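You operate a simulated robot arm through the tools that you are given. There is no shell and no other tool.

You run a simulated two-armed robot. Do the job below in one go: nothing can be reset, and whatever is moved stays where it is left.

Task
Vacuum the dust off the pine shelf with the beige nozzle.
Fine: push the grey hose cuff into the nozzle, switch off after, and stand the nozzle on the black mat. Set down upright: beige nozzle. What is to be rubbed or washed off counts as gone when no trace of it is left.

Only the result counts: the job must be done as asked and must still hold three seconds after the hand-in. Knocking over, shifting, dropping, spilling or breaking anything else fails it.

Robot
Two 6-joint arms with two-finger grippers on one trunk, on a base that drives. Base frame: it is fixed to the floor where the robot stands at the start and does not move with it; the origin is under the middle of the robot, x ahead of it, y to its left, z up. Lengths are in mm, angles in rad, forces in N, time in s.
The left shoulder is at the start at [60, 143, 650], the right one opposite. With the tool pointing down near the work surface each hand reaches from about 280 to 700 mm from the robot's upright axis, wherever it stands, measured 20 degrees to its own side. Places, roughly: beige nozzle [-750, 1000, 750]; black mat of the pine shelf [-1400, 1100, 700]; black nozzle [-1500, 1250, 750]; dust on the pine shelf [-1200, 1100, 700]; grey hose cuff (5x4x15 cm) [-1800, 500, 500]; grey nozzle [-1000, 1000, 750]; neck of the beige nozzle [-700, 1000, 800]; red switch [-2100, 500, 600]. Payload 2.45 kg a hand.
The tool frame of a hand sits at the grasp point between the pads (the TCP): z along the fingers, y along the line on which they close. The tips reach 26 mm beyond it. Largest opening 96 mm; the body of the gripper starts 69 mm behind the TCP.
Orientation is told as [roll, pitch, yaw] about the base's x, y, z axes, in that order, counted from this pose: with the fingers straight down and closing along the base's y, the tool's x points along the base's -x, its y along +y and its z along -z.

Tools
- The arms move only by the tool arm_command. It takes "left_series", "right_series" or both (then of equal length, played together; a hand with none holds still); each is text: rows parted by semicolons, each of 6 numbers parted by spaces: the shift along the tool's x, y, z in units of 20 mm (1.0 is 20 mm), then the turn, a rotation vector about the tool's x, y, z in units of 8 degrees (1.0 is 8 degrees). In form: dx dy dz wx wy wz; .... A call has 1 to 20 rows; each row shifts and turns the commanded pose from where the row before left it, along the tool's axes as they then stand. "left_fingers" and "right_fingers" are, for a hand that has rows, the finger opening in mm, from 0 to 96, set as the call begins (left out, the last holds). A call with a number of a shift or a turn outside -1 to 1 is refused whole. A row lasts 0.2 s, in which the tool goes at most 50 mm and 0.15 rad; a call with a longer step from one row to the next is refused whole, and so is a gripper value outside its range. A pose out of reach is approached as far as the arm can. The call stops where the force on the tool passes 50 N (or 10 N more than at its start, if that is more) or the arm is blocked; 0.2 s more then pass. Each finger halts on what it meets, pressing with about 27 N; the grip force reading is that of the motor and also rises with nothing between the fingers. The clock runs only during rows and for 0.2 s after the last one: add rows that do not move to give the fingers time. It gives the time, the measured TCP pose, the force on the tool (base axes), the opening and the grip force at its end, in the units of the frame above (readings bear some noise), with the torque about the TCP (base axes, N m) and any sound that the robot's microphone picked up, and new pictures: "pictures" is both (left out), scene, wrist or none (wrist: the cameras of the hands that moved).
- Cameras (640 x 400 px; columns grow to the right, rows downward): "scene" is now at [141.3, 6.2, 1267.6]; the picture's right is [-0.04, -1.00, 0.00], its down [-0.72, 0.03, -0.70] and it looks along [0.70, -0.03, -0.72] (base axes); focal length 253 px, centre (320, 200). "left" rides on the left gripper at [81, -3, -98] in its tool frame; the picture's right is [0.04, 1.00, 0.00], its down [-0.73, 0.03, -0.68] and it looks along [-0.68, 0.03, 0.73] (tool axes); focal length 256 px, centre (320, 200). "right" rides on the right gripper at [82, 3, -98] in its tool frame; the picture's right is [-0.04, 1.00, 0.00], its down [-0.73, -0.03, -0.68] and it looks along [-0.68, -0.03, 0.73] (tool axes); focal length 256 px, centre (320, 200). There is no depth. A picture from a camera that has moved, and an enlarged one, comes with that camera's place and axes in the base frame and with its lens. The place of the scene camera against the robot may be out by one fixed shift of up to 25 mm in any direction.
- lift_body(by): slides the trunk up (or, below 0, down) by that many mm; the arms and the scene camera ride with it, the base frame stays. It gives what a move gives, with no picture.
- roll_base(legs): drives the robot by 1 to 6 legs, each [ahead, turn to the left] in mm and rad, along the robot's own axes; the way and the turn of a leg run together, so that a leg with both is an arc; at most 1500 mm and 3.142 rad a leg. The arms and the cameras ride along, it lands a little off, and it stops where it bumps. It gives what a move gives, and a new picture of the scene camera.
- pan_tilt(pan, tilt): turns the head with the scene camera to pan (to the left, within 1.501 rad either way) and tilt (down, from -0.506 to 1.204), counted from straight ahead of the robot. It gives what a move gives, and a new picture of the scene camera.
- zoom(camera, box): a new picture of the part [left, top, right, bottom] of that camera's present view, enlarged. No time passes.
- finish_job(): hands the job in; it is judged then, once.

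Nothing tells you exact positions but the pictures and the camera data. Unless the task says otherwise, let go and move clear before handing in.

The tools are called after "Request:" as name(argument=value, ...) on one line, values as JSON. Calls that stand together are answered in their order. arm_command: Moves the arms, as the interface text tells. Its arguments: {"type":"object","properties":{"left_series":{"type":"string"},"left_fingers":{"type":"number"},"right_series":{"type":"string"},"right_fingers":{"type":"number"},"pictures":{"type":"string","enum":["both","scene","wrist","none"]}},"required":[]} The other tools are called the same way: lift_body (by) slides the trunk up or down; roll_base (legs) drives the base; pan_tilt (pan, tilt) turns the head that bears the scene camera; zoom (camera, box) takes an enlarged picture of a part of a camera's view; finish_job () hands the job in.

At the start:

```text
time: 0.0
left_position: [578.4, 253.4, 649.4]
left_ee_rot: [0.001, -0.001, -0.003]
left_contact_force: [0.1, 0.7, 0.5]
left_ft_torque: [-0.01, 0.0, 0.0]
left_width: 96.1
left_grasp_force: 0.0
right_position: [416.4, -137.7, 672.9]
right_ee_rot: [-0.002, 0.001, -0.003]
right_contact_force: [0.7, 0.8, -0.5]
right_ft_torque: [-0.02, -0.01, -0.04]
right_width: 96.0
right_grasp_force: 0.1
trunk travel left (down, up): [-275.0, 315.0]
robot x, y, heading: [0.5, 1.4, 0.001]
head pan, tilt: [-0.042, 0.798]
```

scene: 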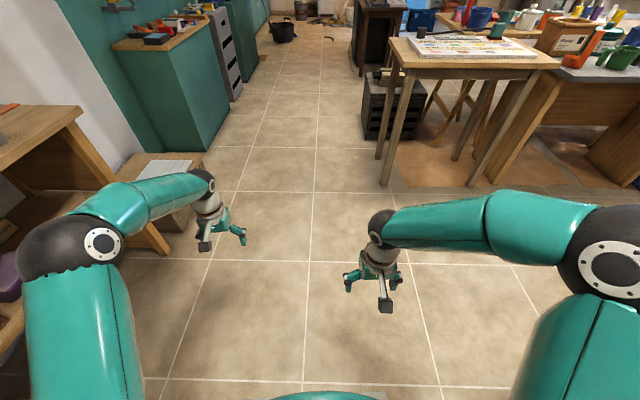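
right: 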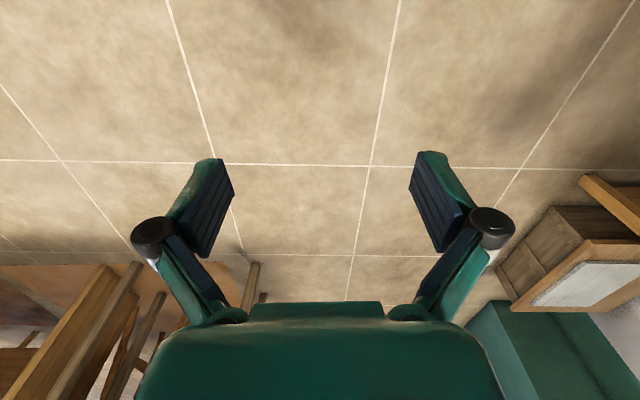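
left: 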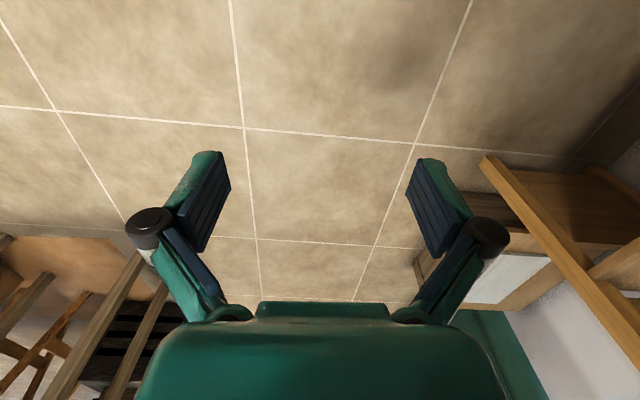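

I see open floor ahead; the work places are told to be behind me on the left side. I'll pan the head left to look at that area first.

Request:
pan_tilt(pan=1.5, tilt=0.5)

```text
time: 1.6
left_position: [578.0, 253.7, 650.3]
left_ee_rot: [0.0, 0.001, -0.001]
left_contact_force: [0.0, -0.5, 0.2]
left_ft_torque: [0.04, 0.02, 0.04]
left_width: 96.1
left_grasp_force: 0.0
right_position: [415.8, -136.4, 673.9]
right_ee_rot: [0.0, 0.0, -0.003]
right_contact_force: [-0.2, 0.7, 0.2]
right_ft_torque: [-0.02, 0.0, 0.04]
right_width: 95.8
right_grasp_force: 0.0
trunk travel left (down, up): [-275.0, 315.0]
robot x, y, heading: [0.7, 0.4, -0.004]
head pan, tilt: [1.499, 0.499]
camera scene: at [67.2, 100.3, 1293.5], right [1.0, -0.07, 0.0], down [-0.04, -0.48, -0.88], along [0.06, 0.88, -0.48], focal length 253 px, centre (320, 200)
```

scene: 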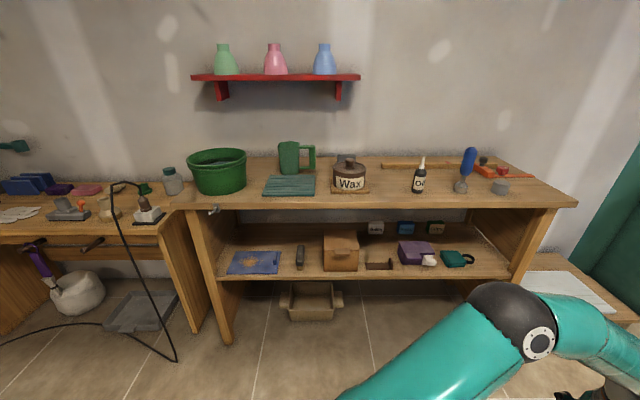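

The bench runs along the left wall and the nozzles are further behind. I'll turn left about 1.57 rad and look again.

Request:
roll_base(legs=[[0, 1.57]])

Request:
pan_tilt(pan=0.9, tilt=0.5)

```text
time: 5.5
left_position: [-119.0, 625.7, 651.9]
left_ee_rot: [0.001, 0.0, 1.346]
left_contact_force: [0.6, -0.5, 0.5]
left_ft_torque: [-0.02, 0.03, 0.0]
left_width: 96.1
left_grasp_force: 0.1
right_position: [227.6, 382.1, 675.2]
right_ee_rot: [0.002, -0.002, 1.348]
right_contact_force: [0.1, -0.3, 0.3]
right_ft_torque: [0.01, 0.02, 0.02]
right_width: 96.1
right_grasp_force: 0.1
trunk travel left (down, up): [-275.0, 315.0]
robot x, y, heading: [61.8, -7.9, 1.389]
head pan, tilt: [1.499, 0.499]
stopped in leg 1: the robot was blocked; the commanded pose is now the measured one
camera scene: at [-13.4, 81.6, 1293.6], right [0.25, 0.97, 0.0], down [0.46, -0.12, -0.88], along [-0.85, 0.22, -0.48], focal length 253 px, centre (320, 200)
```

scene: 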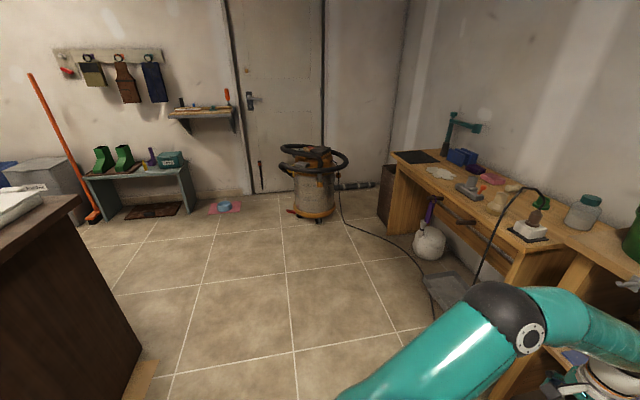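

```text
time: 6.5
left_position: [-121.0, 624.5, 650.8]
left_ee_rot: [0.0, -0.001, 1.348]
left_contact_force: [-1.2, 0.1, -0.2]
left_ft_torque: [0.0, 0.01, -0.01]
left_width: 96.0
left_grasp_force: 0.0
right_position: [226.7, 382.9, 675.1]
right_ee_rot: [0.0, -0.001, 1.351]
right_contact_force: [-0.2, -0.1, 0.2]
right_ft_torque: [0.0, 0.0, -0.01]
right_width: 96.0
right_grasp_force: 0.1
trunk travel left (down, up): [-275.0, 315.0]
robot x, y, heading: [58.9, -9.2, 1.386]
head pan, tilt: [0.901, 0.499]
camera scene: at [13.2, 127.3, 1293.5], right [0.75, 0.66, 0.0], down [0.32, -0.36, -0.88], along [-0.58, 0.66, -0.48], focal length 253 px, centre (320, 200)
```

scene: 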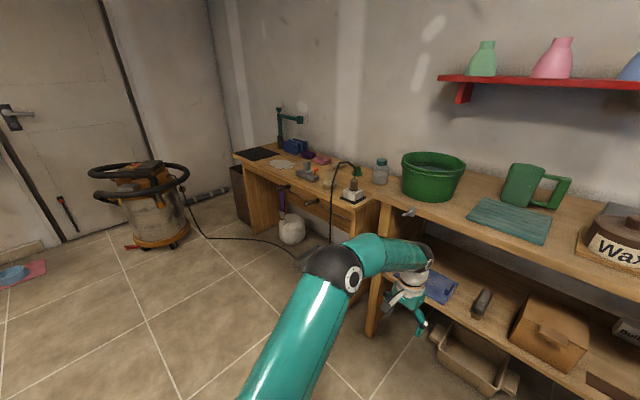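

The vacuum stands far left near (-2000, 500), and the second bench carries the mat, dust and nozzles. I'll zoom in for detail.

Request:
zoom(camera="scene", box=[220, 90, 420, 215])

Request:
zoom(camera="scene", box=[60, 130, 240, 260])

Request:
zoom(camera="scene", box=[360, 200, 480, 340])

```text
3.20 times, centred on (320, 152) of scene
camera zoom: at [13.2, 127.3, 1293.5], right [0.75, 0.66, 0.0], down [0.32, -0.36, -0.88], along [-0.58, 0.66, -0.48], focal length 810 px, centre (320, 352)
```

zoom: 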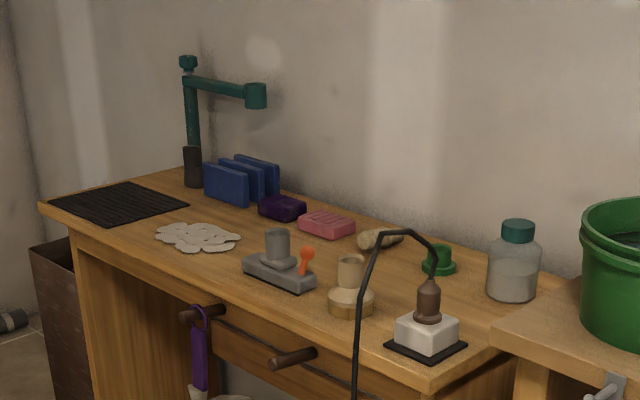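

```text
3.08 times, centred on (150, 195) of scene
camera zoom: at [13.2, 127.3, 1293.5], right [0.75, 0.66, 0.0], down [0.32, -0.36, -0.88], along [-0.58, 0.66, -0.48], focal length 779 px, centre (843, 215)
```

zoom: 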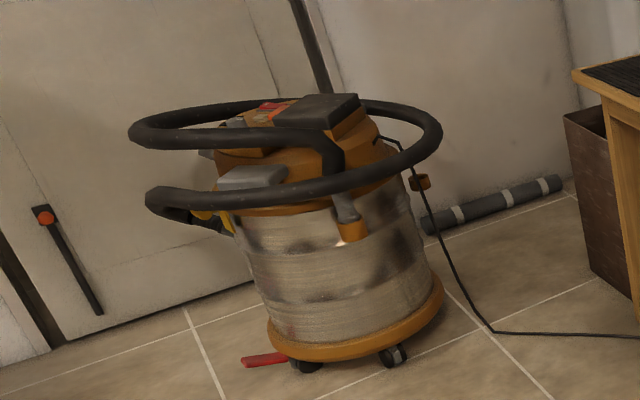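

```text
2.86 times, centred on (420, 270) of scene
camera zoom: at [13.2, 127.3, 1293.5], right [0.75, 0.66, 0.0], down [0.32, -0.36, -0.88], along [-0.58, 0.66, -0.48], focal length 724 px, centre (34, 0)
```

zoom: 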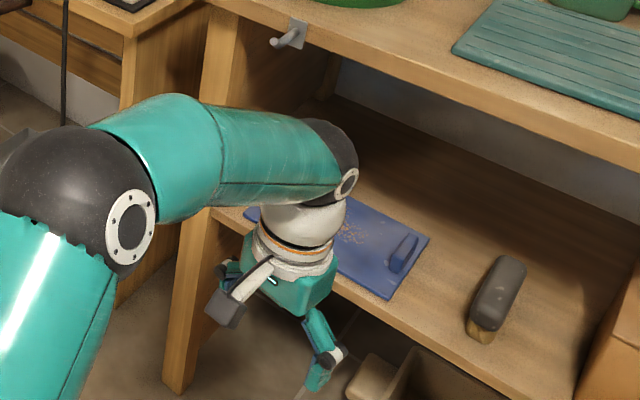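

The left wrist seems to have touched the front of the first bench. I'll draw the left hand back toward the robot before driving on.

Request:
arm_command(left_series="1 0 0 0 0 0;1 0 0 0 0 0;1 0 0 0 0 0;1 0 0 0 0 0;1 0 0 0 0 0;1 0 0 0 0 0;1 0 0 0 0 0;1 0 0 0 0 0;1 0 0 0 0 0;1 0 0 0 0 0;1 0 0 0 0 0;1 0 0 0 0 0", pictures="scene")

```text
time: 9.1
left_position: [-173.4, 390.3, 649.7]
left_ee_rot: [-0.001, 0.0, 1.35]
left_contact_force: [-0.5, -0.5, 0.4]
left_ft_torque: [-0.02, 0.01, -0.02]
left_width: 96.1
left_grasp_force: 0.0
right_position: [227.0, 380.9, 674.0]
right_ee_rot: [0.0, 0.0, 1.349]
right_contact_force: [-0.7, 0.0, 0.0]
right_ft_torque: [0.0, -0.04, 0.01]
right_width: 95.9
right_grasp_force: 0.1
trunk travel left (down, up): [-275.0, 315.0]
robot x, y, heading: [65.1, -11.4, 1.391]
head pan, tilt: [0.901, 0.499]
camera scene: at [13.2, 127.0, 1293.5], right [0.75, 0.66, 0.0], down [0.32, -0.36, -0.88], along [-0.58, 0.66, -0.48], focal length 253 px, centre (320, 200)
```

scene: 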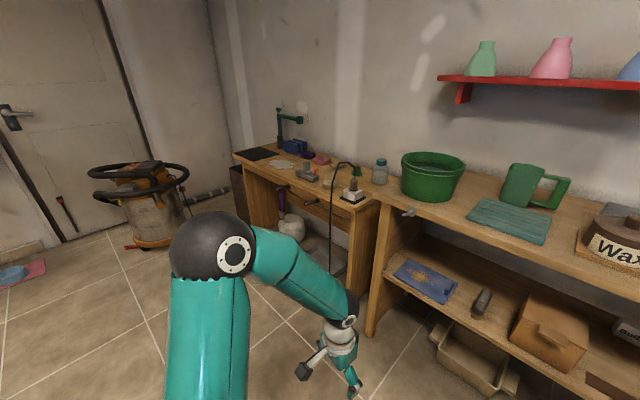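

The arm is clear now. I'll turn to face the -x direction and drive along between the bench and the desk toward the vacuum.

Request:
roll_base(legs=[[0, 1.75], [700, 0]])

Request:
pan_tilt(pan=-0.5, tilt=0.6)

```text
time: 12.3
left_position: [-401.6, 2.2, 651.5]
left_ee_rot: [0.0, 0.0, 2.367]
left_contact_force: [-0.2, 1.3, 0.2]
left_ft_torque: [-0.01, 0.04, 0.0]
left_width: 96.1
left_grasp_force: 0.0
right_position: [-183.9, 337.5, 676.1]
right_ee_rot: [0.001, -0.002, 2.369]
right_contact_force: [0.9, 0.5, -0.3]
right_ft_torque: [-0.02, 0.04, -0.02]
right_width: 95.8
right_grasp_force: 0.1
trunk travel left (down, up): [-275.0, 315.0]
robot x, y, heading: [89.5, 17.3, 2.434]
head pan, tilt: [0.901, 0.499]
stopped in leg 1: the robot was blocked; the commanded pose is now the measured one
camera scene: at [-45.3, 49.0, 1293.6], right [-0.19, 0.98, 0.0], down [0.47, 0.09, -0.88], along [-0.86, -0.17, -0.48], focal length 253 px, centre (320, 200)
```

scene: 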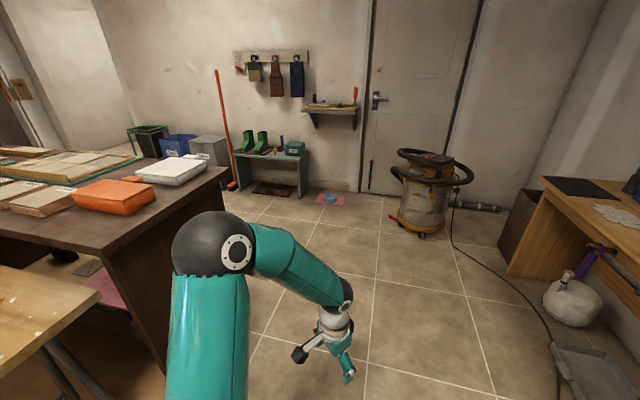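

```text
time: 13.9
left_position: [-401.2, 1.9, 650.9]
left_ee_rot: [0.0, -0.001, 2.369]
left_contact_force: [0.7, 0.0, -1.0]
left_ft_torque: [-0.01, 0.03, 0.0]
left_width: 96.0
left_grasp_force: 0.1
right_position: [-184.9, 337.0, 676.8]
right_ee_rot: [-0.001, -0.002, 2.367]
right_contact_force: [0.1, -0.1, 0.2]
right_ft_torque: [0.0, 0.02, -0.02]
right_width: 95.7
right_grasp_force: 0.0
trunk travel left (down, up): [-275.0, 315.0]
robot x, y, heading: [87.3, 20.9, 2.432]
head pan, tilt: [-0.499, 0.6]
camera scene: at [12.0, 148.1, 1284.4], right [0.93, 0.36, 0.0], down [0.2, -0.53, -0.82], along [-0.29, 0.77, -0.57], focal length 253 px, centre (320, 200)
```

scene: 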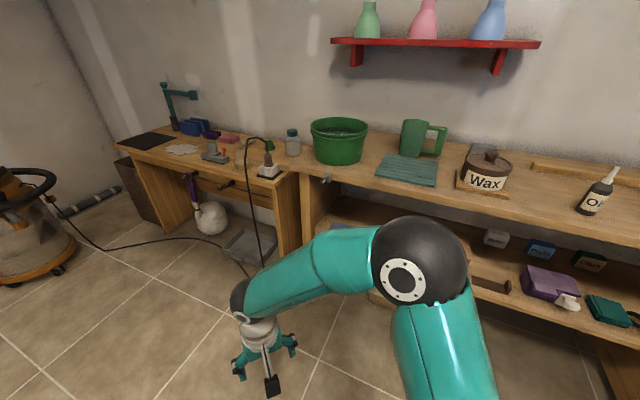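

Something blocked the turn again. I'll look to the left and right close to the robot to find what it is.

Request:
pan_tilt(pan=1.5, tilt=1.0)

Request:
pan_tilt(pan=-1.5, tilt=1.0)

```text
time: 15.8
left_position: [-402.0, 0.6, 651.0]
left_ee_rot: [0.0, 0.002, 2.367]
left_contact_force: [-0.1, 0.5, -0.1]
left_ft_torque: [-0.02, 0.0, -0.02]
left_width: 96.2
left_grasp_force: 0.1
right_position: [-185.5, 337.0, 675.1]
right_ee_rot: [0.0, -0.002, 2.368]
right_contact_force: [-0.7, -0.1, 0.8]
right_ft_torque: [-0.02, 0.01, 0.0]
right_width: 96.0
right_grasp_force: 0.1
trunk travel left (down, up): [-275.0, 315.0]
robot x, y, heading: [90.6, 14.0, 2.435]
head pan, tilt: [1.499, 1.0]
camera scene: at [-5.6, 16.0, 1252.4], right [-0.71, 0.7, 0.0], down [0.59, 0.6, -0.54], along [-0.38, -0.38, -0.84], focal length 253 px, centre (320, 200)
```

scene: 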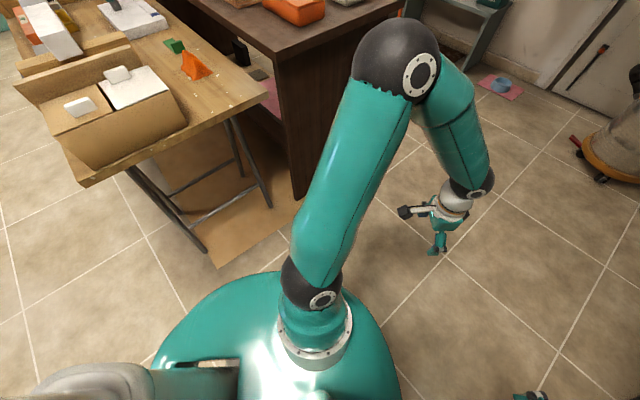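

```text
time: 18.4
left_position: [-400.8, 0.4, 651.2]
left_ee_rot: [0.0, -0.001, 2.368]
left_contact_force: [-0.4, -0.3, 0.0]
left_ft_torque: [0.03, 0.03, 0.0]
left_width: 95.7
left_grasp_force: 0.1
right_position: [-185.1, 336.9, 676.4]
right_ee_rot: [0.001, -0.002, 2.369]
right_contact_force: [-0.5, -0.4, -0.8]
right_ft_torque: [0.0, 0.01, 0.01]
right_width: 95.9
right_grasp_force: 0.0
trunk travel left (down, up): [-275.0, 315.0]
robot x, y, heading: [92.7, 13.7, 2.432]
head pan, tilt: [-1.499, 1.0]
camera scene: at [84.9, 121.5, 1252.4], right [0.8, -0.59, 0.0], down [-0.5, -0.68, -0.54], along [0.32, 0.43, -0.84], focal length 253 px, centre (320, 200)
```

scene: 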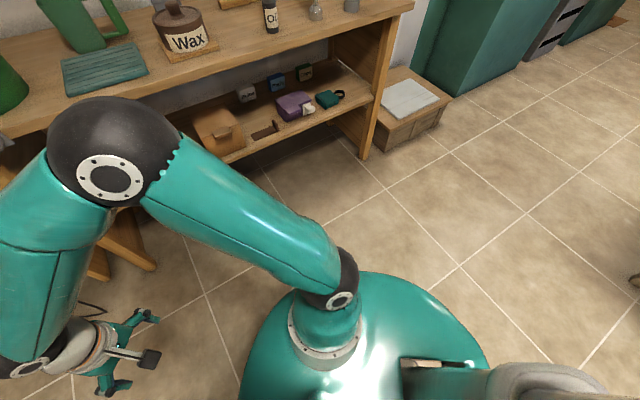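

Nothing visible is clearly touching the robot, so I'll try a smaller turn to see whether it is still blocked.

Request:
roll_base(legs=[[0, 0.35]])

```text
time: 20.0
left_position: [-370.6, -164.0, 651.3]
left_ee_rot: [0.002, -0.003, 2.713]
left_contact_force: [-1.5, 0.4, -0.5]
left_ft_torque: [0.02, -0.01, -0.02]
left_width: 96.0
left_grasp_force: 0.1
right_position: [-280.9, 225.6, 676.7]
right_ee_rot: [0.0, -0.002, 2.716]
right_contact_force: [0.4, 0.3, 0.2]
right_ft_torque: [0.0, -0.02, 0.01]
right_width: 96.0
right_grasp_force: 0.1
trunk travel left (down, up): [-275.0, 315.0]
robot x, y, heading: [95.1, 31.3, 2.783]
head pan, tilt: [-1.499, 1.0]
camera scene: at [53.6, 128.5, 1252.4], right [0.96, -0.28, 0.0], down [-0.24, -0.81, -0.54], along [0.15, 0.52, -0.84], focal length 253 px, centre (320, 200)
```

scene: 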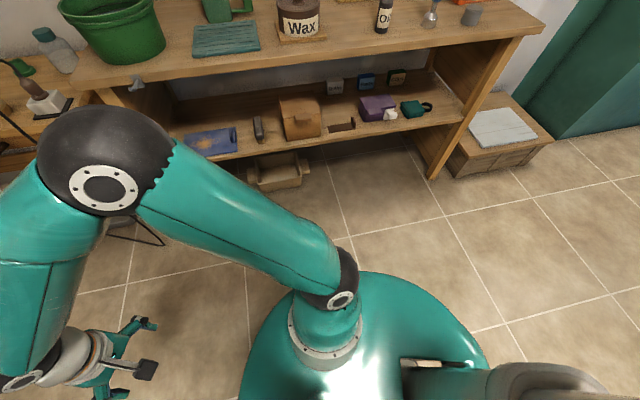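

The smaller turn worked. I'll continue with moderate legs toward the region between vacuum and second bench.

Request:
roll_base(legs=[[0, 0.2], [500, 0]])

Request:
pan_tilt(pan=-0.6, tilt=0.6)

```text
time: 23.8
left_position: [-815.5, -167.2, 651.4]
left_ee_rot: [0.002, -0.001, 2.909]
left_contact_force: [-0.5, -0.4, 0.8]
left_ft_torque: [-0.03, 0.01, -0.02]
left_width: 96.1
left_grasp_force: 0.1
right_position: [-803.9, 231.5, 676.9]
right_ee_rot: [0.0, 0.0, 2.911]
right_contact_force: [-0.3, 0.7, -0.2]
right_ft_torque: [0.02, 0.01, 0.02]
right_width: 95.7
right_grasp_force: 0.0
trunk travel left (down, up): [-275.0, 315.0]
robot x, y, heading: [-399.3, 109.6, 2.972]
head pan, tilt: [-1.499, 1.0]
camera scene: at [-454.3, 198.4, 1252.4], right [1.0, -0.09, 0.0], down [-0.08, -0.84, -0.54], along [0.05, 0.54, -0.84], focal length 253 px, centre (320, 200)
```

scene: 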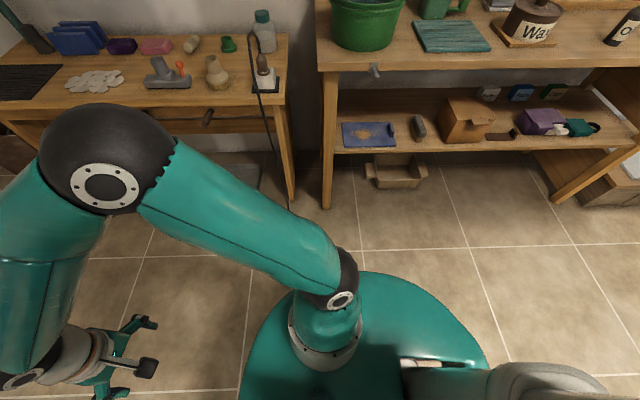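

```text
time: 25.0
left_position: [-815.4, -167.2, 651.7]
left_ee_rot: [-0.001, 0.0, 2.909]
left_contact_force: [-1.0, 0.4, -0.6]
left_ft_torque: [-0.02, 0.02, -0.01]
left_width: 95.9
left_grasp_force: 0.0
right_position: [-802.0, 232.2, 676.5]
right_ee_rot: [0.001, 0.0, 2.912]
right_contact_force: [0.2, 0.3, 0.4]
right_ft_torque: [0.0, -0.01, -0.01]
right_width: 96.2
right_grasp_force: 0.1
trunk travel left (down, up): [-275.0, 315.0]
robot x, y, heading: [-398.7, 109.5, 2.98]
head pan, tilt: [-0.6, 0.6]
camera scene: at [-523.7, 190.5, 1284.4], right [0.69, 0.72, 0.0], down [0.41, -0.39, -0.82], along [-0.59, 0.57, -0.57], focal length 253 px, centre (320, 200)
```

scene: 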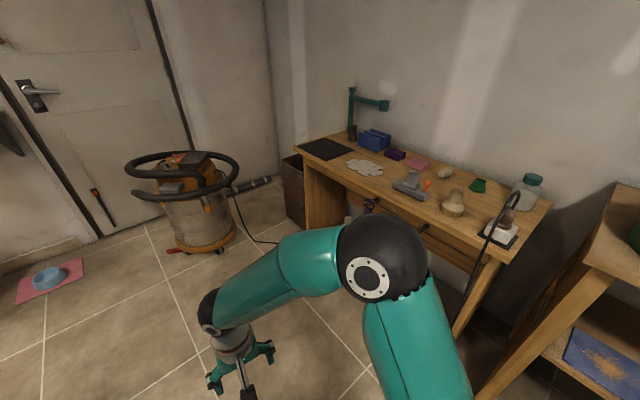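

The beige nozzle stands near (-735, 1078) on the bench, dust near (-1180, 1134), mat near (-1480, 1155), vacuum near (-1966, 480). I'll raise the trunk and drive to stand in front of the bench.

Request:
lift_body(by=200)

Request:
roll_base(legs=[[0, -0.36], [600, 0], [0, -0.5]])

Request:
pan_tilt(pan=0.0, tilt=0.7)

```text
time: 27.1
left_position: [-815.3, -168.2, 853.0]
left_ee_rot: [0.003, 0.0, 2.909]
left_contact_force: [-0.9, -0.2, 0.3]
left_ft_torque: [-0.02, -0.03, 0.02]
left_width: 96.2
left_grasp_force: 0.1
right_position: [-802.3, 230.7, 877.4]
right_ee_rot: [0.0, 0.0, 2.912]
right_contact_force: [0.0, 0.3, 0.9]
right_ft_torque: [0.01, -0.02, 0.02]
right_width: 96.2
right_grasp_force: 0.1
trunk travel left (down, up): [-475.0, 115.0]
robot x, y, heading: [-401.4, 110.4, 2.972]
head pan, tilt: [-0.6, 0.6]
```

```text
time: 33.3
left_position: [-1392.4, 535.3, 851.2]
left_ee_rot: [-0.001, -0.002, 2.054]
left_contact_force: [0.4, -0.4, 0.5]
left_ft_torque: [-0.01, -0.04, 0.0]
left_width: 96.1
left_grasp_force: 0.2
right_position: [-1082.1, 789.3, 876.7]
right_ee_rot: [0.0, 0.0, 2.055]
right_contact_force: [0.6, 0.0, -1.0]
right_ft_torque: [-0.03, 0.01, 0.01]
right_width: 95.7
right_grasp_force: 0.0
trunk travel left (down, up): [-475.0, 115.0]
robot x, y, heading: [-921.9, 396.6, 2.117]
head pan, tilt: [-0.6, 0.6]
camera scene: at [-951.9, 545.9, 1484.4], right [1.0, -0.05, 0.0], down [-0.03, -0.56, -0.82], along [0.04, 0.82, -0.57], focal length 253 px, centre (320, 200)
```

scene: 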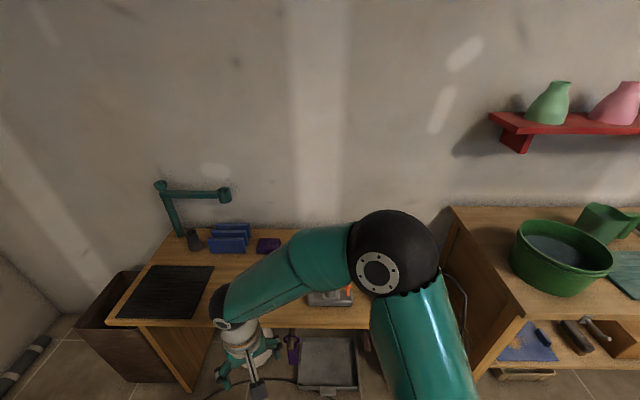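

```text
time: 34.3
left_position: [-1392.1, 536.1, 852.6]
left_ee_rot: [0.0, -0.002, 2.054]
left_contact_force: [-0.2, 0.0, 0.2]
left_ft_torque: [-0.02, 0.03, 0.01]
left_width: 96.4
left_grasp_force: 0.0
right_position: [-1082.5, 788.3, 876.5]
right_ee_rot: [0.0, 0.001, 2.056]
right_contact_force: [-0.4, 0.6, -0.8]
right_ft_torque: [-0.01, 0.0, -0.01]
right_width: 95.8
right_grasp_force: 0.0
trunk travel left (down, up): [-475.0, 115.0]
robot x, y, heading: [-924.1, 396.4, 2.12]
head pan, tilt: [0.0, 0.7]
camera scene: at [-1000.4, 529.7, 1475.8], right [0.85, 0.52, 0.0], down [0.34, -0.55, -0.76], along [-0.4, 0.65, -0.64], focal length 253 px, centre (320, 200)
```

scene: 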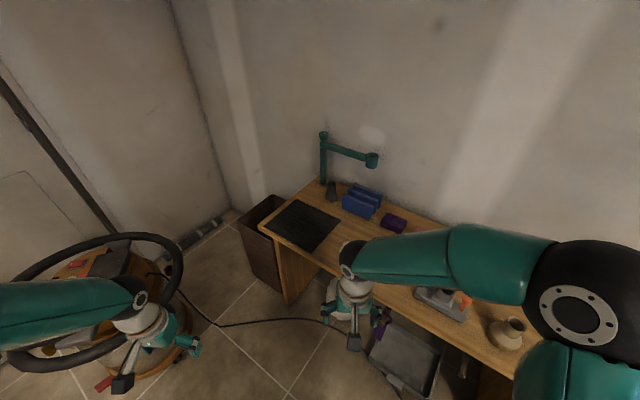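

The robot now stands in front of the bench with the mat ahead-left and nozzle ahead-right. I'll zoom on the nozzle and on the vacuum.

Request:
zoom(camera="scene", box=[400, 270, 560, 370])

Request:
zoom(camera="scene", box=[0, 220, 220, 400])

```text
4.00 times, centred on (480, 320) of scene
camera zoom: at [-1000.4, 529.7, 1475.8], right [0.85, 0.52, 0.0], down [0.34, -0.55, -0.76], along [-0.4, 0.65, -0.64], focal length 1013 px, centre (-320, -280)
```

zoom: 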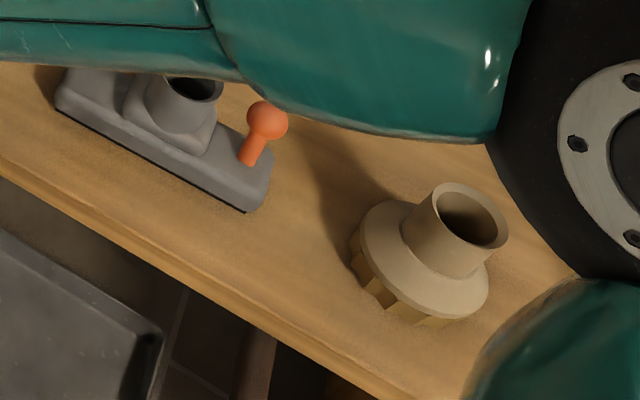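

```text
2.22 times, centred on (110, 310) of scene
camera zoom: at [-1000.4, 529.7, 1475.8], right [0.85, 0.52, 0.0], down [0.34, -0.55, -0.76], along [-0.4, 0.65, -0.64], focal length 563 px, centre (787, -44)
```

zoom: 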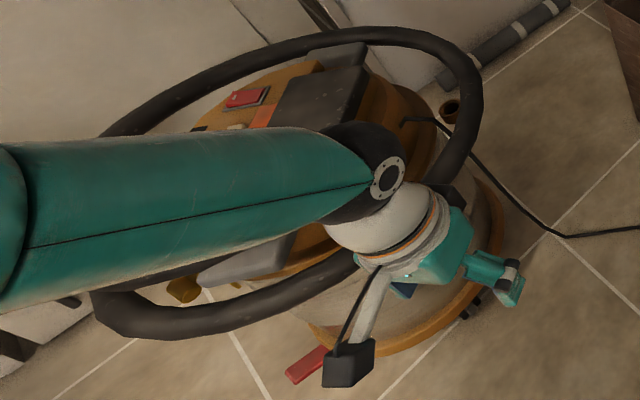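

I'll turn right a bit and creep ahead so the right hand can reach the beige nozzle on the bench.

Request:
roll_base(legs=[[0, -0.5], [110, 0]])

Request:
pan_tilt(pan=-0.3, tilt=0.95)

```text
time: 37.1
left_position: [-1269.5, 856.8, 851.5]
left_ee_rot: [0.0, 0.001, 1.549]
left_contact_force: [0.1, 0.1, -0.5]
left_ft_torque: [-0.07, 0.01, 0.01]
left_width: 96.0
left_grasp_force: 0.0
right_position: [-876.2, 928.0, 874.9]
right_ee_rot: [0.001, 0.001, 1.549]
right_contact_force: [-0.2, 1.0, -0.4]
right_ft_torque: [-0.04, 0.03, -0.03]
right_width: 95.8
right_grasp_force: 0.0
trunk travel left (down, up): [-475.0, 115.0]
robot x, y, heading: [-944.9, 508.2, 1.615]
head pan, tilt: [0.0, 0.7]
camera scene: at [-947.9, 663.8, 1475.4], right [1.0, 0.05, 0.0], down [0.03, -0.65, -0.76], along [-0.04, 0.76, -0.65], focal length 253 px, centre (320, 200)
```

scene: 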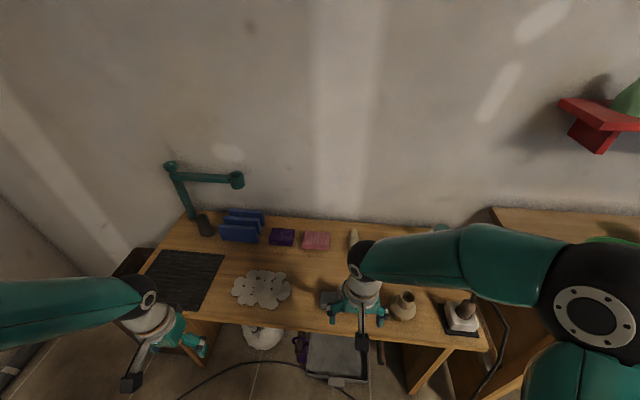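

```text
time: 37.9
left_position: [-1271.7, 855.1, 852.7]
left_ee_rot: [-0.001, 0.0, 1.55]
left_contact_force: [0.0, -0.7, 0.4]
left_ft_torque: [-0.02, 0.0, 0.01]
left_width: 96.2
left_grasp_force: 0.1
right_position: [-877.8, 925.8, 878.8]
right_ee_rot: [0.0, -0.001, 1.553]
right_contact_force: [-1.0, 0.1, 0.8]
right_ft_torque: [-0.01, 0.0, -0.01]
right_width: 96.1
right_grasp_force: 0.1
trunk travel left (down, up): [-475.0, 115.0]
robot x, y, heading: [-938.9, 505.8, 1.61]
head pan, tilt: [-0.3, 0.949]
camera scene: at [-926.6, 646.4, 1456.0], right [0.97, -0.25, 0.0], down [-0.2, -0.79, -0.58], along [0.15, 0.56, -0.81], focal length 253 px, centre (320, 200)
```

scene: 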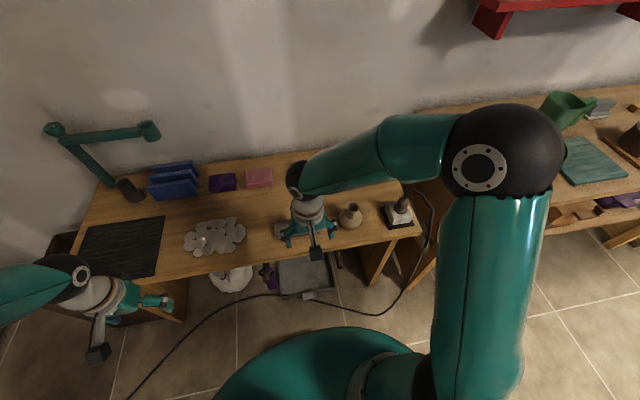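

The right hand hovers just left of the nozzle. I'll take the right wrist view to locate the nozzle.

Request:
arm_command(right_series="0 0 0 0 0 0", pictures="wrist")

Request:
zoom(camera="scene", box=[260, 160, 460, 285])

```text
time: 38.3
left_position: [-1269.6, 854.5, 852.6]
left_ee_rot: [0.0, -0.004, 1.55]
left_contact_force: [1.2, 0.1, 0.3]
left_ft_torque: [0.0, -0.01, 0.0]
left_width: 95.8
left_grasp_force: 0.1
right_position: [-876.5, 926.6, 876.3]
right_ee_rot: [-0.001, 0.001, 1.549]
right_contact_force: [-0.3, 0.2, -1.1]
right_ft_torque: [-0.02, -0.01, 0.0]
right_width: 96.1
right_grasp_force: 0.1
trunk travel left (down, up): [-475.0, 115.0]
robot x, y, heading: [-940.1, 503.8, 1.62]
head pan, tilt: [-0.3, 0.949]
camera right: at [-882.7, 844.3, 974.7], right [-1.0, 0.06, 0.0], down [0.04, 0.73, 0.68], along [0.04, 0.68, -0.73], focal length 256 px, centre (320, 200)
```

right: 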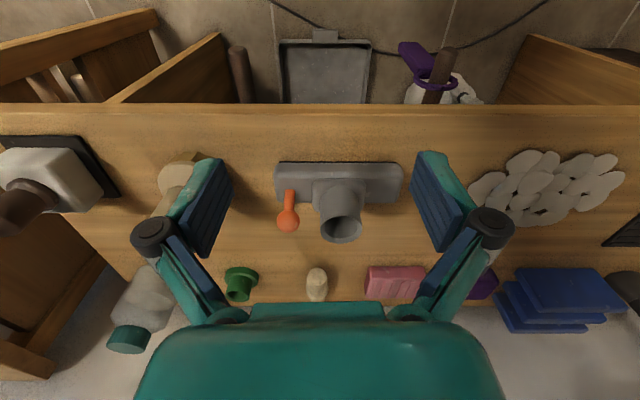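

```text
3.20 times, centred on (360, 222) of scene
camera zoom: at [-926.2, 646.2, 1456.0], right [0.97, -0.25, 0.0], down [-0.2, -0.79, -0.58], along [0.15, 0.56, -0.81], focal length 810 px, centre (192, 128)
```

zoom: 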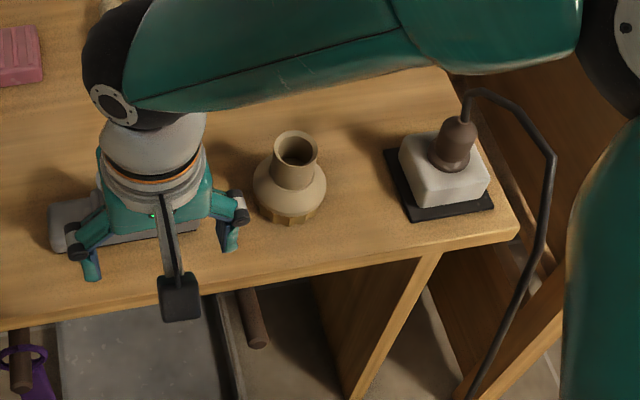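

The nozzle is near (-700, 1035) as seen from the wrist. I'll move the right hand to the right, above it, staying high.

Request:
arm_command(right_series="-0.4 -1 0 0 0 0;-0.4 -1 0 0 0 0;-0.4 -1 0 0 0 0;-0.4 -1 0 0 0 0;-0.4 -1 0 0 0 0;-0.4 -1 0 0 0 0;-0.4 -1 0 0 0 0;-0.4 -1 0 0 0 0;0 0 0 0 0 0", pictures="both")

```text
time: 40.3
left_position: [-1271.5, 854.4, 852.4]
left_ee_rot: [0.001, -0.001, 1.548]
left_contact_force: [0.2, 0.3, -0.3]
left_ft_torque: [0.0, 0.01, 0.03]
left_width: 95.8
left_grasp_force: 0.1
right_position: [-715.1, 987.1, 874.5]
right_ee_rot: [0.0, 0.0, 1.552]
right_contact_force: [-0.1, 0.9, 0.4]
right_ft_torque: [0.0, 0.02, 0.01]
right_width: 96.2
right_grasp_force: 0.1
trunk travel left (down, up): [-475.0, 115.0]
robot x, y, heading: [-939.8, 509.9, 1.62]
head pan, tilt: [-0.3, 0.949]
camera scene: at [-926.3, 646.0, 1456.0], right [0.97, -0.25, 0.0], down [-0.2, -0.79, -0.58], along [0.15, 0.56, -0.81], focal length 253 px, centre (320, 200)
camera right: at [-721.4, 906.1, 972.6], right [-1.0, 0.06, 0.0], down [0.04, 0.73, 0.68], along [0.04, 0.68, -0.73], focal length 256 px, centre (320, 200)
```

scene: 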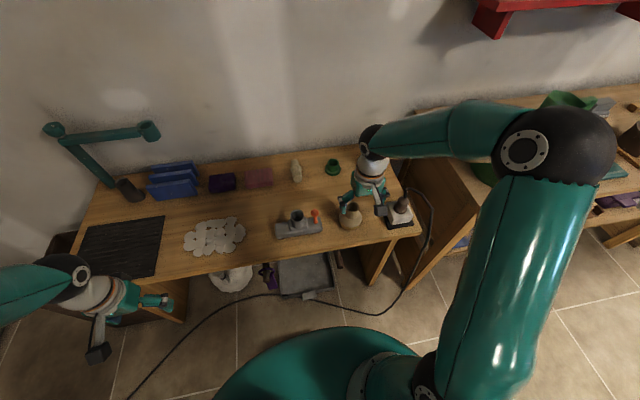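
right: 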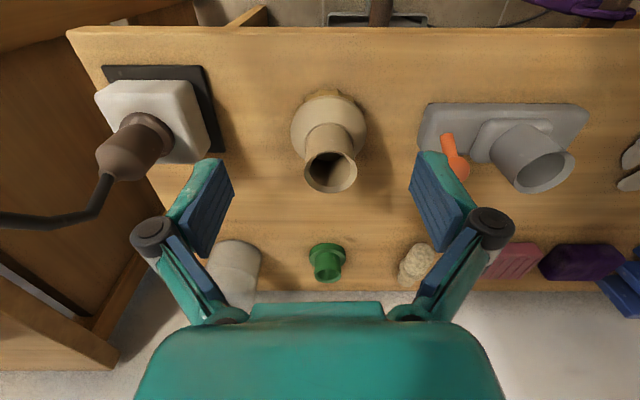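

The nozzle axis is at about (-722, 1031) with its neck top near z 800. I'll line up and descend around the neck.

Request:
arm_command(right_series="-0.75 0.12 0 0 0 0;-0.75 0.12 0 0 0 0;-0.7 0.11 0 0 0 0;0 0 1 0 0 0;0 0 1 0 0 0;0 0 0.5 0 0 0;0 0 0 0 0 0", right_fingers=80, pictures="both")

```text
time: 41.9
left_position: [-1270.1, 854.6, 852.0]
left_ee_rot: [0.001, 0.0, 1.549]
left_contact_force: [0.3, 0.0, 0.1]
left_ft_torque: [0.02, 0.02, 0.0]
left_width: 96.0
left_grasp_force: 0.2
right_position: [-721.4, 1029.7, 826.6]
right_ee_rot: [0.001, 0.001, 1.551]
right_contact_force: [1.2, -0.3, 1.0]
right_ft_torque: [-0.01, 0.0, 0.01]
right_width: 80.0
right_grasp_force: 0.1
trunk travel left (down, up): [-475.0, 115.0]
robot x, y, heading: [-942.6, 505.5, 1.621]
head pan, tilt: [-0.3, 0.949]
camera scene: at [-926.2, 646.2, 1456.0], right [0.97, -0.25, 0.0], down [-0.2, -0.79, -0.58], along [0.15, 0.56, -0.81], focal length 253 px, centre (320, 200)
camera right: at [-726.9, 948.7, 924.3], right [-1.0, 0.06, 0.0], down [0.04, 0.73, 0.68], along [0.04, 0.68, -0.73], focal length 256 px, centre (320, 200)
```

scene: 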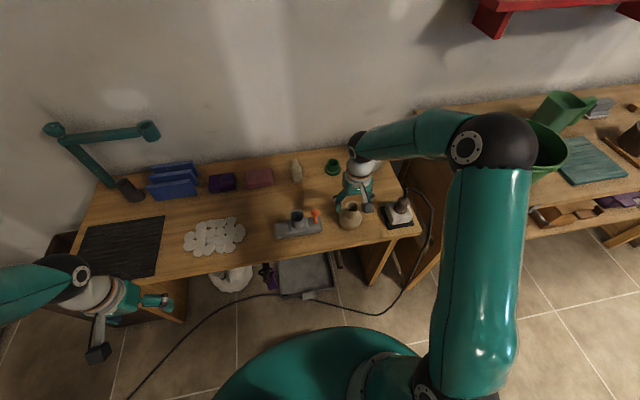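
right: 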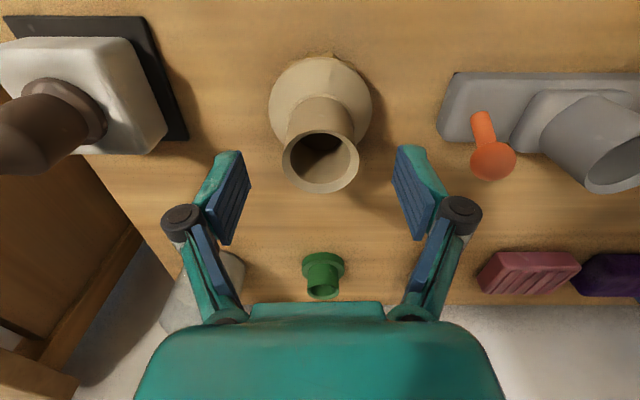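

Well centred on the neck. I'll descend to z about 775 and close the fingers.

Request:
arm_command(right_series="0 0 0.9 0 0 0;0 0 0.9 0 0 0;0 0 0.8 0 0 0;0 0 0 0 0 0", pictures="wrist")

```text
time: 42.9
left_position: [-1270.6, 855.4, 853.4]
left_ee_rot: [0.001, -0.002, 1.551]
left_contact_force: [-0.4, 0.1, -0.3]
left_ft_torque: [-0.03, 0.0, 0.01]
left_width: 95.9
left_grasp_force: 0.0
right_position: [-721.3, 1030.5, 775.2]
right_ee_rot: [-0.001, 0.001, 1.55]
right_contact_force: [0.1, 0.4, 0.9]
right_ft_torque: [-0.02, -0.01, -0.01]
right_width: 79.9
right_grasp_force: 0.0
trunk travel left (down, up): [-475.0, 115.0]
robot x, y, heading: [-942.4, 505.8, 1.618]
head pan, tilt: [-0.3, 0.949]
camera right: at [-727.0, 948.8, 872.4], right [-1.0, 0.06, 0.0], down [0.04, 0.73, 0.68], along [0.04, 0.68, -0.73], focal length 256 px, centre (320, 200)
```

right: 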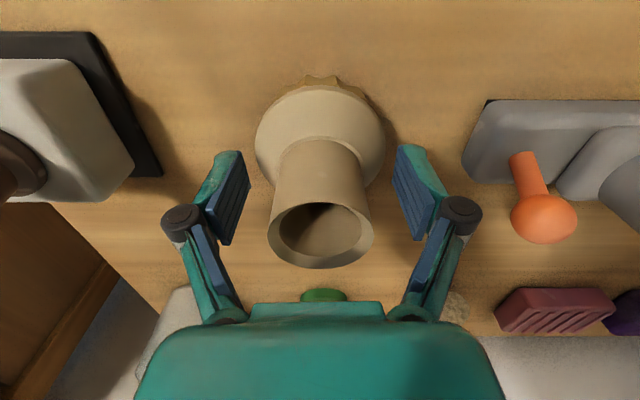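

The fingers straddle the neck. I'll close on it.

Request:
arm_command(right_series="0 0 0 0 0 0;0 0 0 0 0 0;0 0 0 0 0 0;0 0 0 0 0 0", right_fingers=30, pictures="wrist")

```text
time: 43.9
left_position: [-1270.7, 855.4, 853.6]
left_ee_rot: [-0.001, -0.003, 1.551]
left_contact_force: [-1.1, -0.2, -0.5]
left_ft_torque: [0.0, 0.01, 0.03]
left_width: 96.2
left_grasp_force: 0.0
right_position: [-721.8, 1030.5, 776.6]
right_ee_rot: [0.002, -0.001, 1.549]
right_contact_force: [-1.1, 0.5, -0.9]
right_ft_torque: [0.0, 0.01, 0.0]
right_width: 56.0
right_grasp_force: 27.1
trunk travel left (down, up): [-475.0, 115.0]
robot x, y, heading: [-941.5, 506.4, 1.613]
head pan, tilt: [-0.3, 0.949]
camera right: at [-727.0, 948.9, 872.6], right [-1.0, 0.06, 0.0], down [0.04, 0.73, 0.68], along [0.04, 0.68, -0.73], focal length 256 px, centre (320, 200)
```

right: 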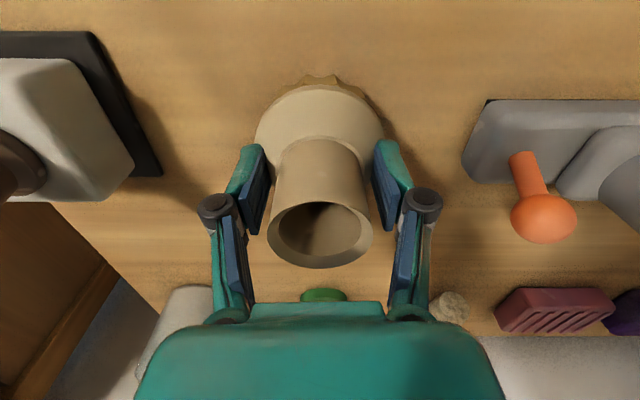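

The fingers halted at 56 mm, likely the tips touch the sloping flange. I'll open slightly, rise 14 mm and close again on the straight neck.

Request:
arm_command(right_series="0 0 0 0 0 0;0 0 -0.7 0 0 0;0 0 0 0 0 0", right_fingers=76, pictures="none")

Request:
arm_command(right_series="0 0 0 0 0 0;0 0 0 0 0 0;0 0 0 0 0 0;0 0 0 0 0 0", right_fingers=25, pictures="wrist")

```text
time: 44.7
left_position: [-1271.0, 855.1, 853.5]
left_ee_rot: [-0.001, 0.0, 1.55]
left_contact_force: [0.2, -0.4, 0.6]
left_ft_torque: [0.0, -0.04, -0.04]
left_width: 96.1
left_grasp_force: 0.1
right_position: [-721.5, 1031.4, 789.3]
right_ee_rot: [-0.001, 0.0, 1.552]
right_contact_force: [-0.1, 0.1, -0.1]
right_ft_torque: [0.01, -0.03, 0.01]
right_width: 75.9
right_grasp_force: 0.1
trunk travel left (down, up): [-475.0, 115.0]
robot x, y, heading: [-940.5, 505.1, 1.616]
head pan, tilt: [-0.3, 0.949]
```

```text
time: 45.7
left_position: [-1271.0, 853.3, 853.7]
left_ee_rot: [-0.001, -0.001, 1.549]
left_contact_force: [0.0, -0.8, 0.9]
left_ft_torque: [-0.03, 0.01, 0.0]
left_width: 96.0
left_grasp_force: 0.0
right_position: [-722.1, 1032.4, 792.4]
right_ee_rot: [-0.001, -0.008, 1.551]
right_contact_force: [2.1, 3.6, 24.3]
right_ft_torque: [-0.04, -0.06, -0.2]
right_width: 40.2
right_grasp_force: 27.1
trunk travel left (down, up): [-475.0, 115.0]
robot x, y, heading: [-941.6, 503.1, 1.618]
head pan, tilt: [-0.3, 0.949]
camera right: at [-728.0, 949.4, 889.3], right [-1.0, 0.06, 0.0], down [0.04, 0.73, 0.68], along [0.04, 0.68, -0.73], focal length 256 px, centre (320, 200)
```

right: 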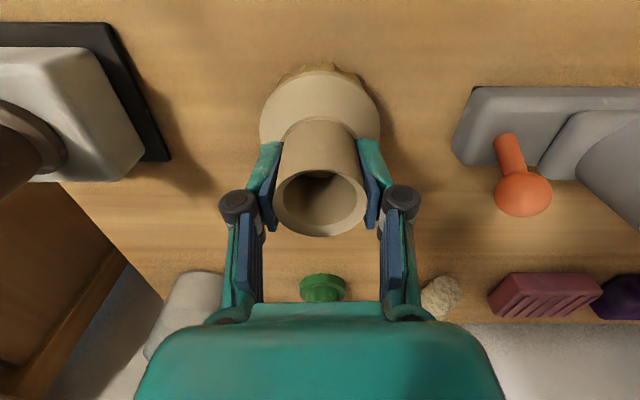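

The neck is gripped at 40 mm but the tips still push on the flange cone. I'll reopen a little, rise another 10 mm and close again.

Request:
arm_command(right_series="0 0 0 0 0 0;0 0 -0.55 0 0 0;0 0 0 0 0 0", right_fingers=60, pictures="none")

Request:
arm_command(right_series="0 0 0 0 0 0;0 0 0 0 0 0;0 0 0 0 0 0;0 0 0 0 0 0", right_fingers=25, pictures="wrist")

```text
time: 46.5
left_position: [-1270.4, 854.6, 852.7]
left_ee_rot: [0.002, 0.002, 1.55]
left_contact_force: [0.0, -0.7, 0.8]
left_ft_torque: [0.0, 0.0, 0.0]
left_width: 95.9
left_grasp_force: 0.1
right_position: [-722.2, 1030.7, 800.9]
right_ee_rot: [0.001, 0.003, 1.55]
right_contact_force: [-0.4, -0.3, -0.2]
right_ft_torque: [0.0, 0.02, 0.04]
right_width: 60.0
right_grasp_force: 0.0
trunk travel left (down, up): [-475.0, 115.0]
robot x, y, heading: [-945.5, 505.3, 1.616]
head pan, tilt: [-0.3, 0.949]
```

```text
time: 47.5
left_position: [-1269.7, 854.5, 851.8]
left_ee_rot: [0.001, -0.002, 1.55]
left_contact_force: [0.4, -0.7, 0.6]
left_ft_torque: [0.01, 0.02, 0.03]
left_width: 96.0
left_grasp_force: 0.1
right_position: [-722.3, 1030.8, 800.8]
right_ee_rot: [0.0, -0.002, 1.55]
right_contact_force: [0.5, -2.1, 0.0]
right_ft_torque: [0.01, 0.0, -0.03]
right_width: 39.3
right_grasp_force: 26.6
trunk travel left (down, up): [-475.0, 115.0]
robot x, y, heading: [-943.5, 502.9, 1.613]
head pan, tilt: [-0.3, 0.949]
camera right: at [-726.9, 949.5, 898.8], right [-1.0, 0.06, 0.0], down [0.04, 0.73, 0.68], along [0.04, 0.68, -0.73], focal length 256 px, centre (320, 200)
```

right: 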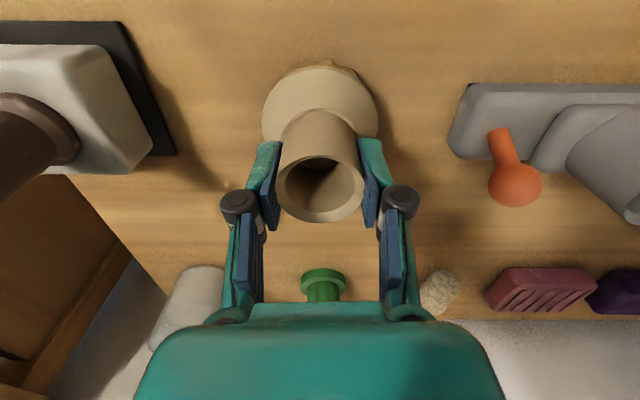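

Clean grip on the neck (39 mm). I'll lift the nozzle straight up 110 mm, then draw it back toward the robot.

Request:
arm_command(right_series="0 0 -1 0 0 0;0 0 -1 0 0 0;0 0 -1 0 0 0;0 0 -1 0 0 0;0 0 -1 0 0 0;0 0 -0.5 0 0 0;0 0 0 0 0 0", pictures="wrist")

Request:
arm_command(right_series="1 0.4 0 0 0 0;1 0.4 0 0 0 0;1 0.4 0 0 0 0;1 0.4 0 0 0 0;1 0.4 0 0 0 0;1 0.4 0 0 0 0;1 0.4 0 0 0 0;1 0.4 0 0 0 0;0 0 0 0 0 0", pictures="both")

```text
time: 49.1
left_position: [-1271.8, 854.4, 853.1]
left_ee_rot: [-0.001, -0.001, 1.55]
left_contact_force: [-0.1, -0.1, -0.8]
left_ft_torque: [-0.02, 0.0, -0.01]
left_width: 96.1
left_grasp_force: 0.0
right_position: [-720.7, 1029.5, 911.3]
right_ee_rot: [0.001, -0.001, 1.551]
right_contact_force: [1.3, 0.8, 0.3]
right_ft_torque: [-0.03, 0.01, -0.02]
right_width: 24.8
right_grasp_force: 0.1
trunk travel left (down, up): [-475.0, 115.0]
robot x, y, heading: [-942.1, 503.4, 1.617]
head pan, tilt: [-0.3, 0.949]
camera right: at [-726.4, 949.6, 1008.9], right [-1.0, 0.06, 0.0], down [0.04, 0.73, 0.68], along [0.04, 0.68, -0.73], focal length 256 px, centre (320, 200)
```

right: 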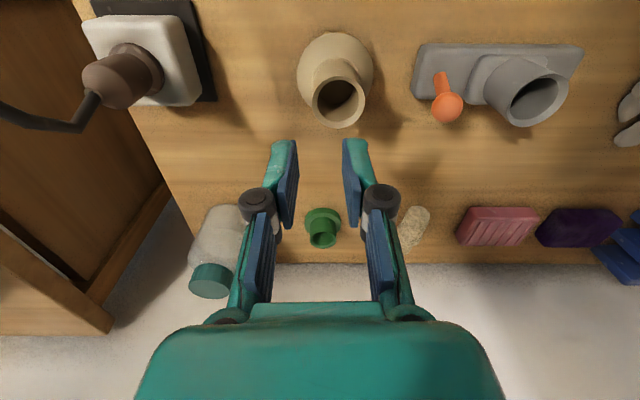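

```text
time: 51.1
left_position: [-1270.2, 855.3, 853.1]
left_ee_rot: [0.001, -0.001, 1.549]
left_contact_force: [0.3, 0.0, 0.3]
left_ft_torque: [0.03, -0.01, 0.0]
left_width: 96.3
left_grasp_force: 0.0
right_position: [-788.3, 871.0, 910.4]
right_ee_rot: [0.0, 0.001, 1.549]
right_contact_force: [0.1, 0.6, 0.3]
right_ft_torque: [-0.04, 0.0, -0.03]
right_width: 24.7
right_grasp_force: 0.1
trunk travel left (down, up): [-475.0, 115.0]
robot x, y, heading: [-940.9, 506.2, 1.613]
head pan, tilt: [-0.3, 0.949]
camera scene: at [-926.2, 646.3, 1456.0], right [0.97, -0.25, 0.0], down [-0.2, -0.79, -0.58], along [0.15, 0.56, -0.81], focal length 253 px, centre (320, 200)
camera right: at [-794.2, 790.0, 1008.4], right [-1.0, 0.06, 0.0], down [0.04, 0.73, 0.68], along [0.04, 0.68, -0.73], focal length 256 px, centre (320, 200)
```

scene: 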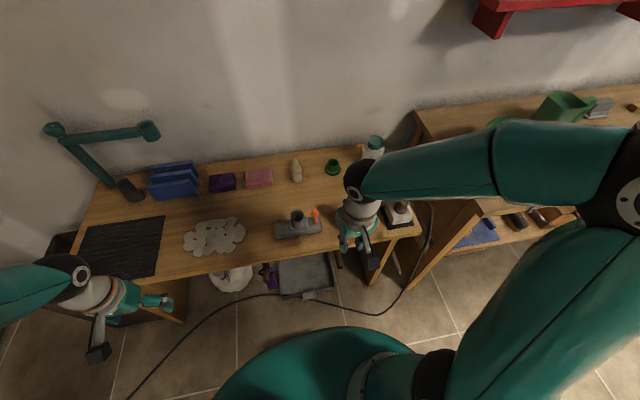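
right: 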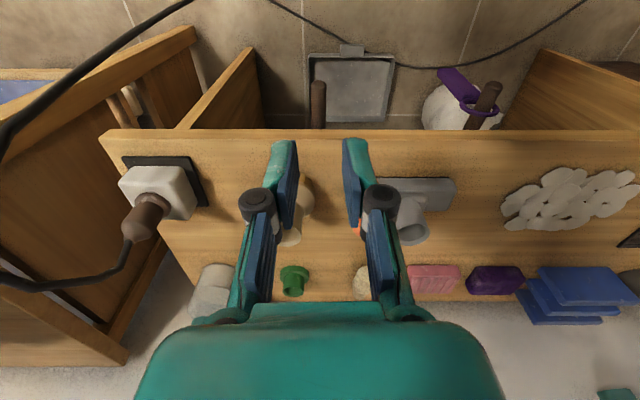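

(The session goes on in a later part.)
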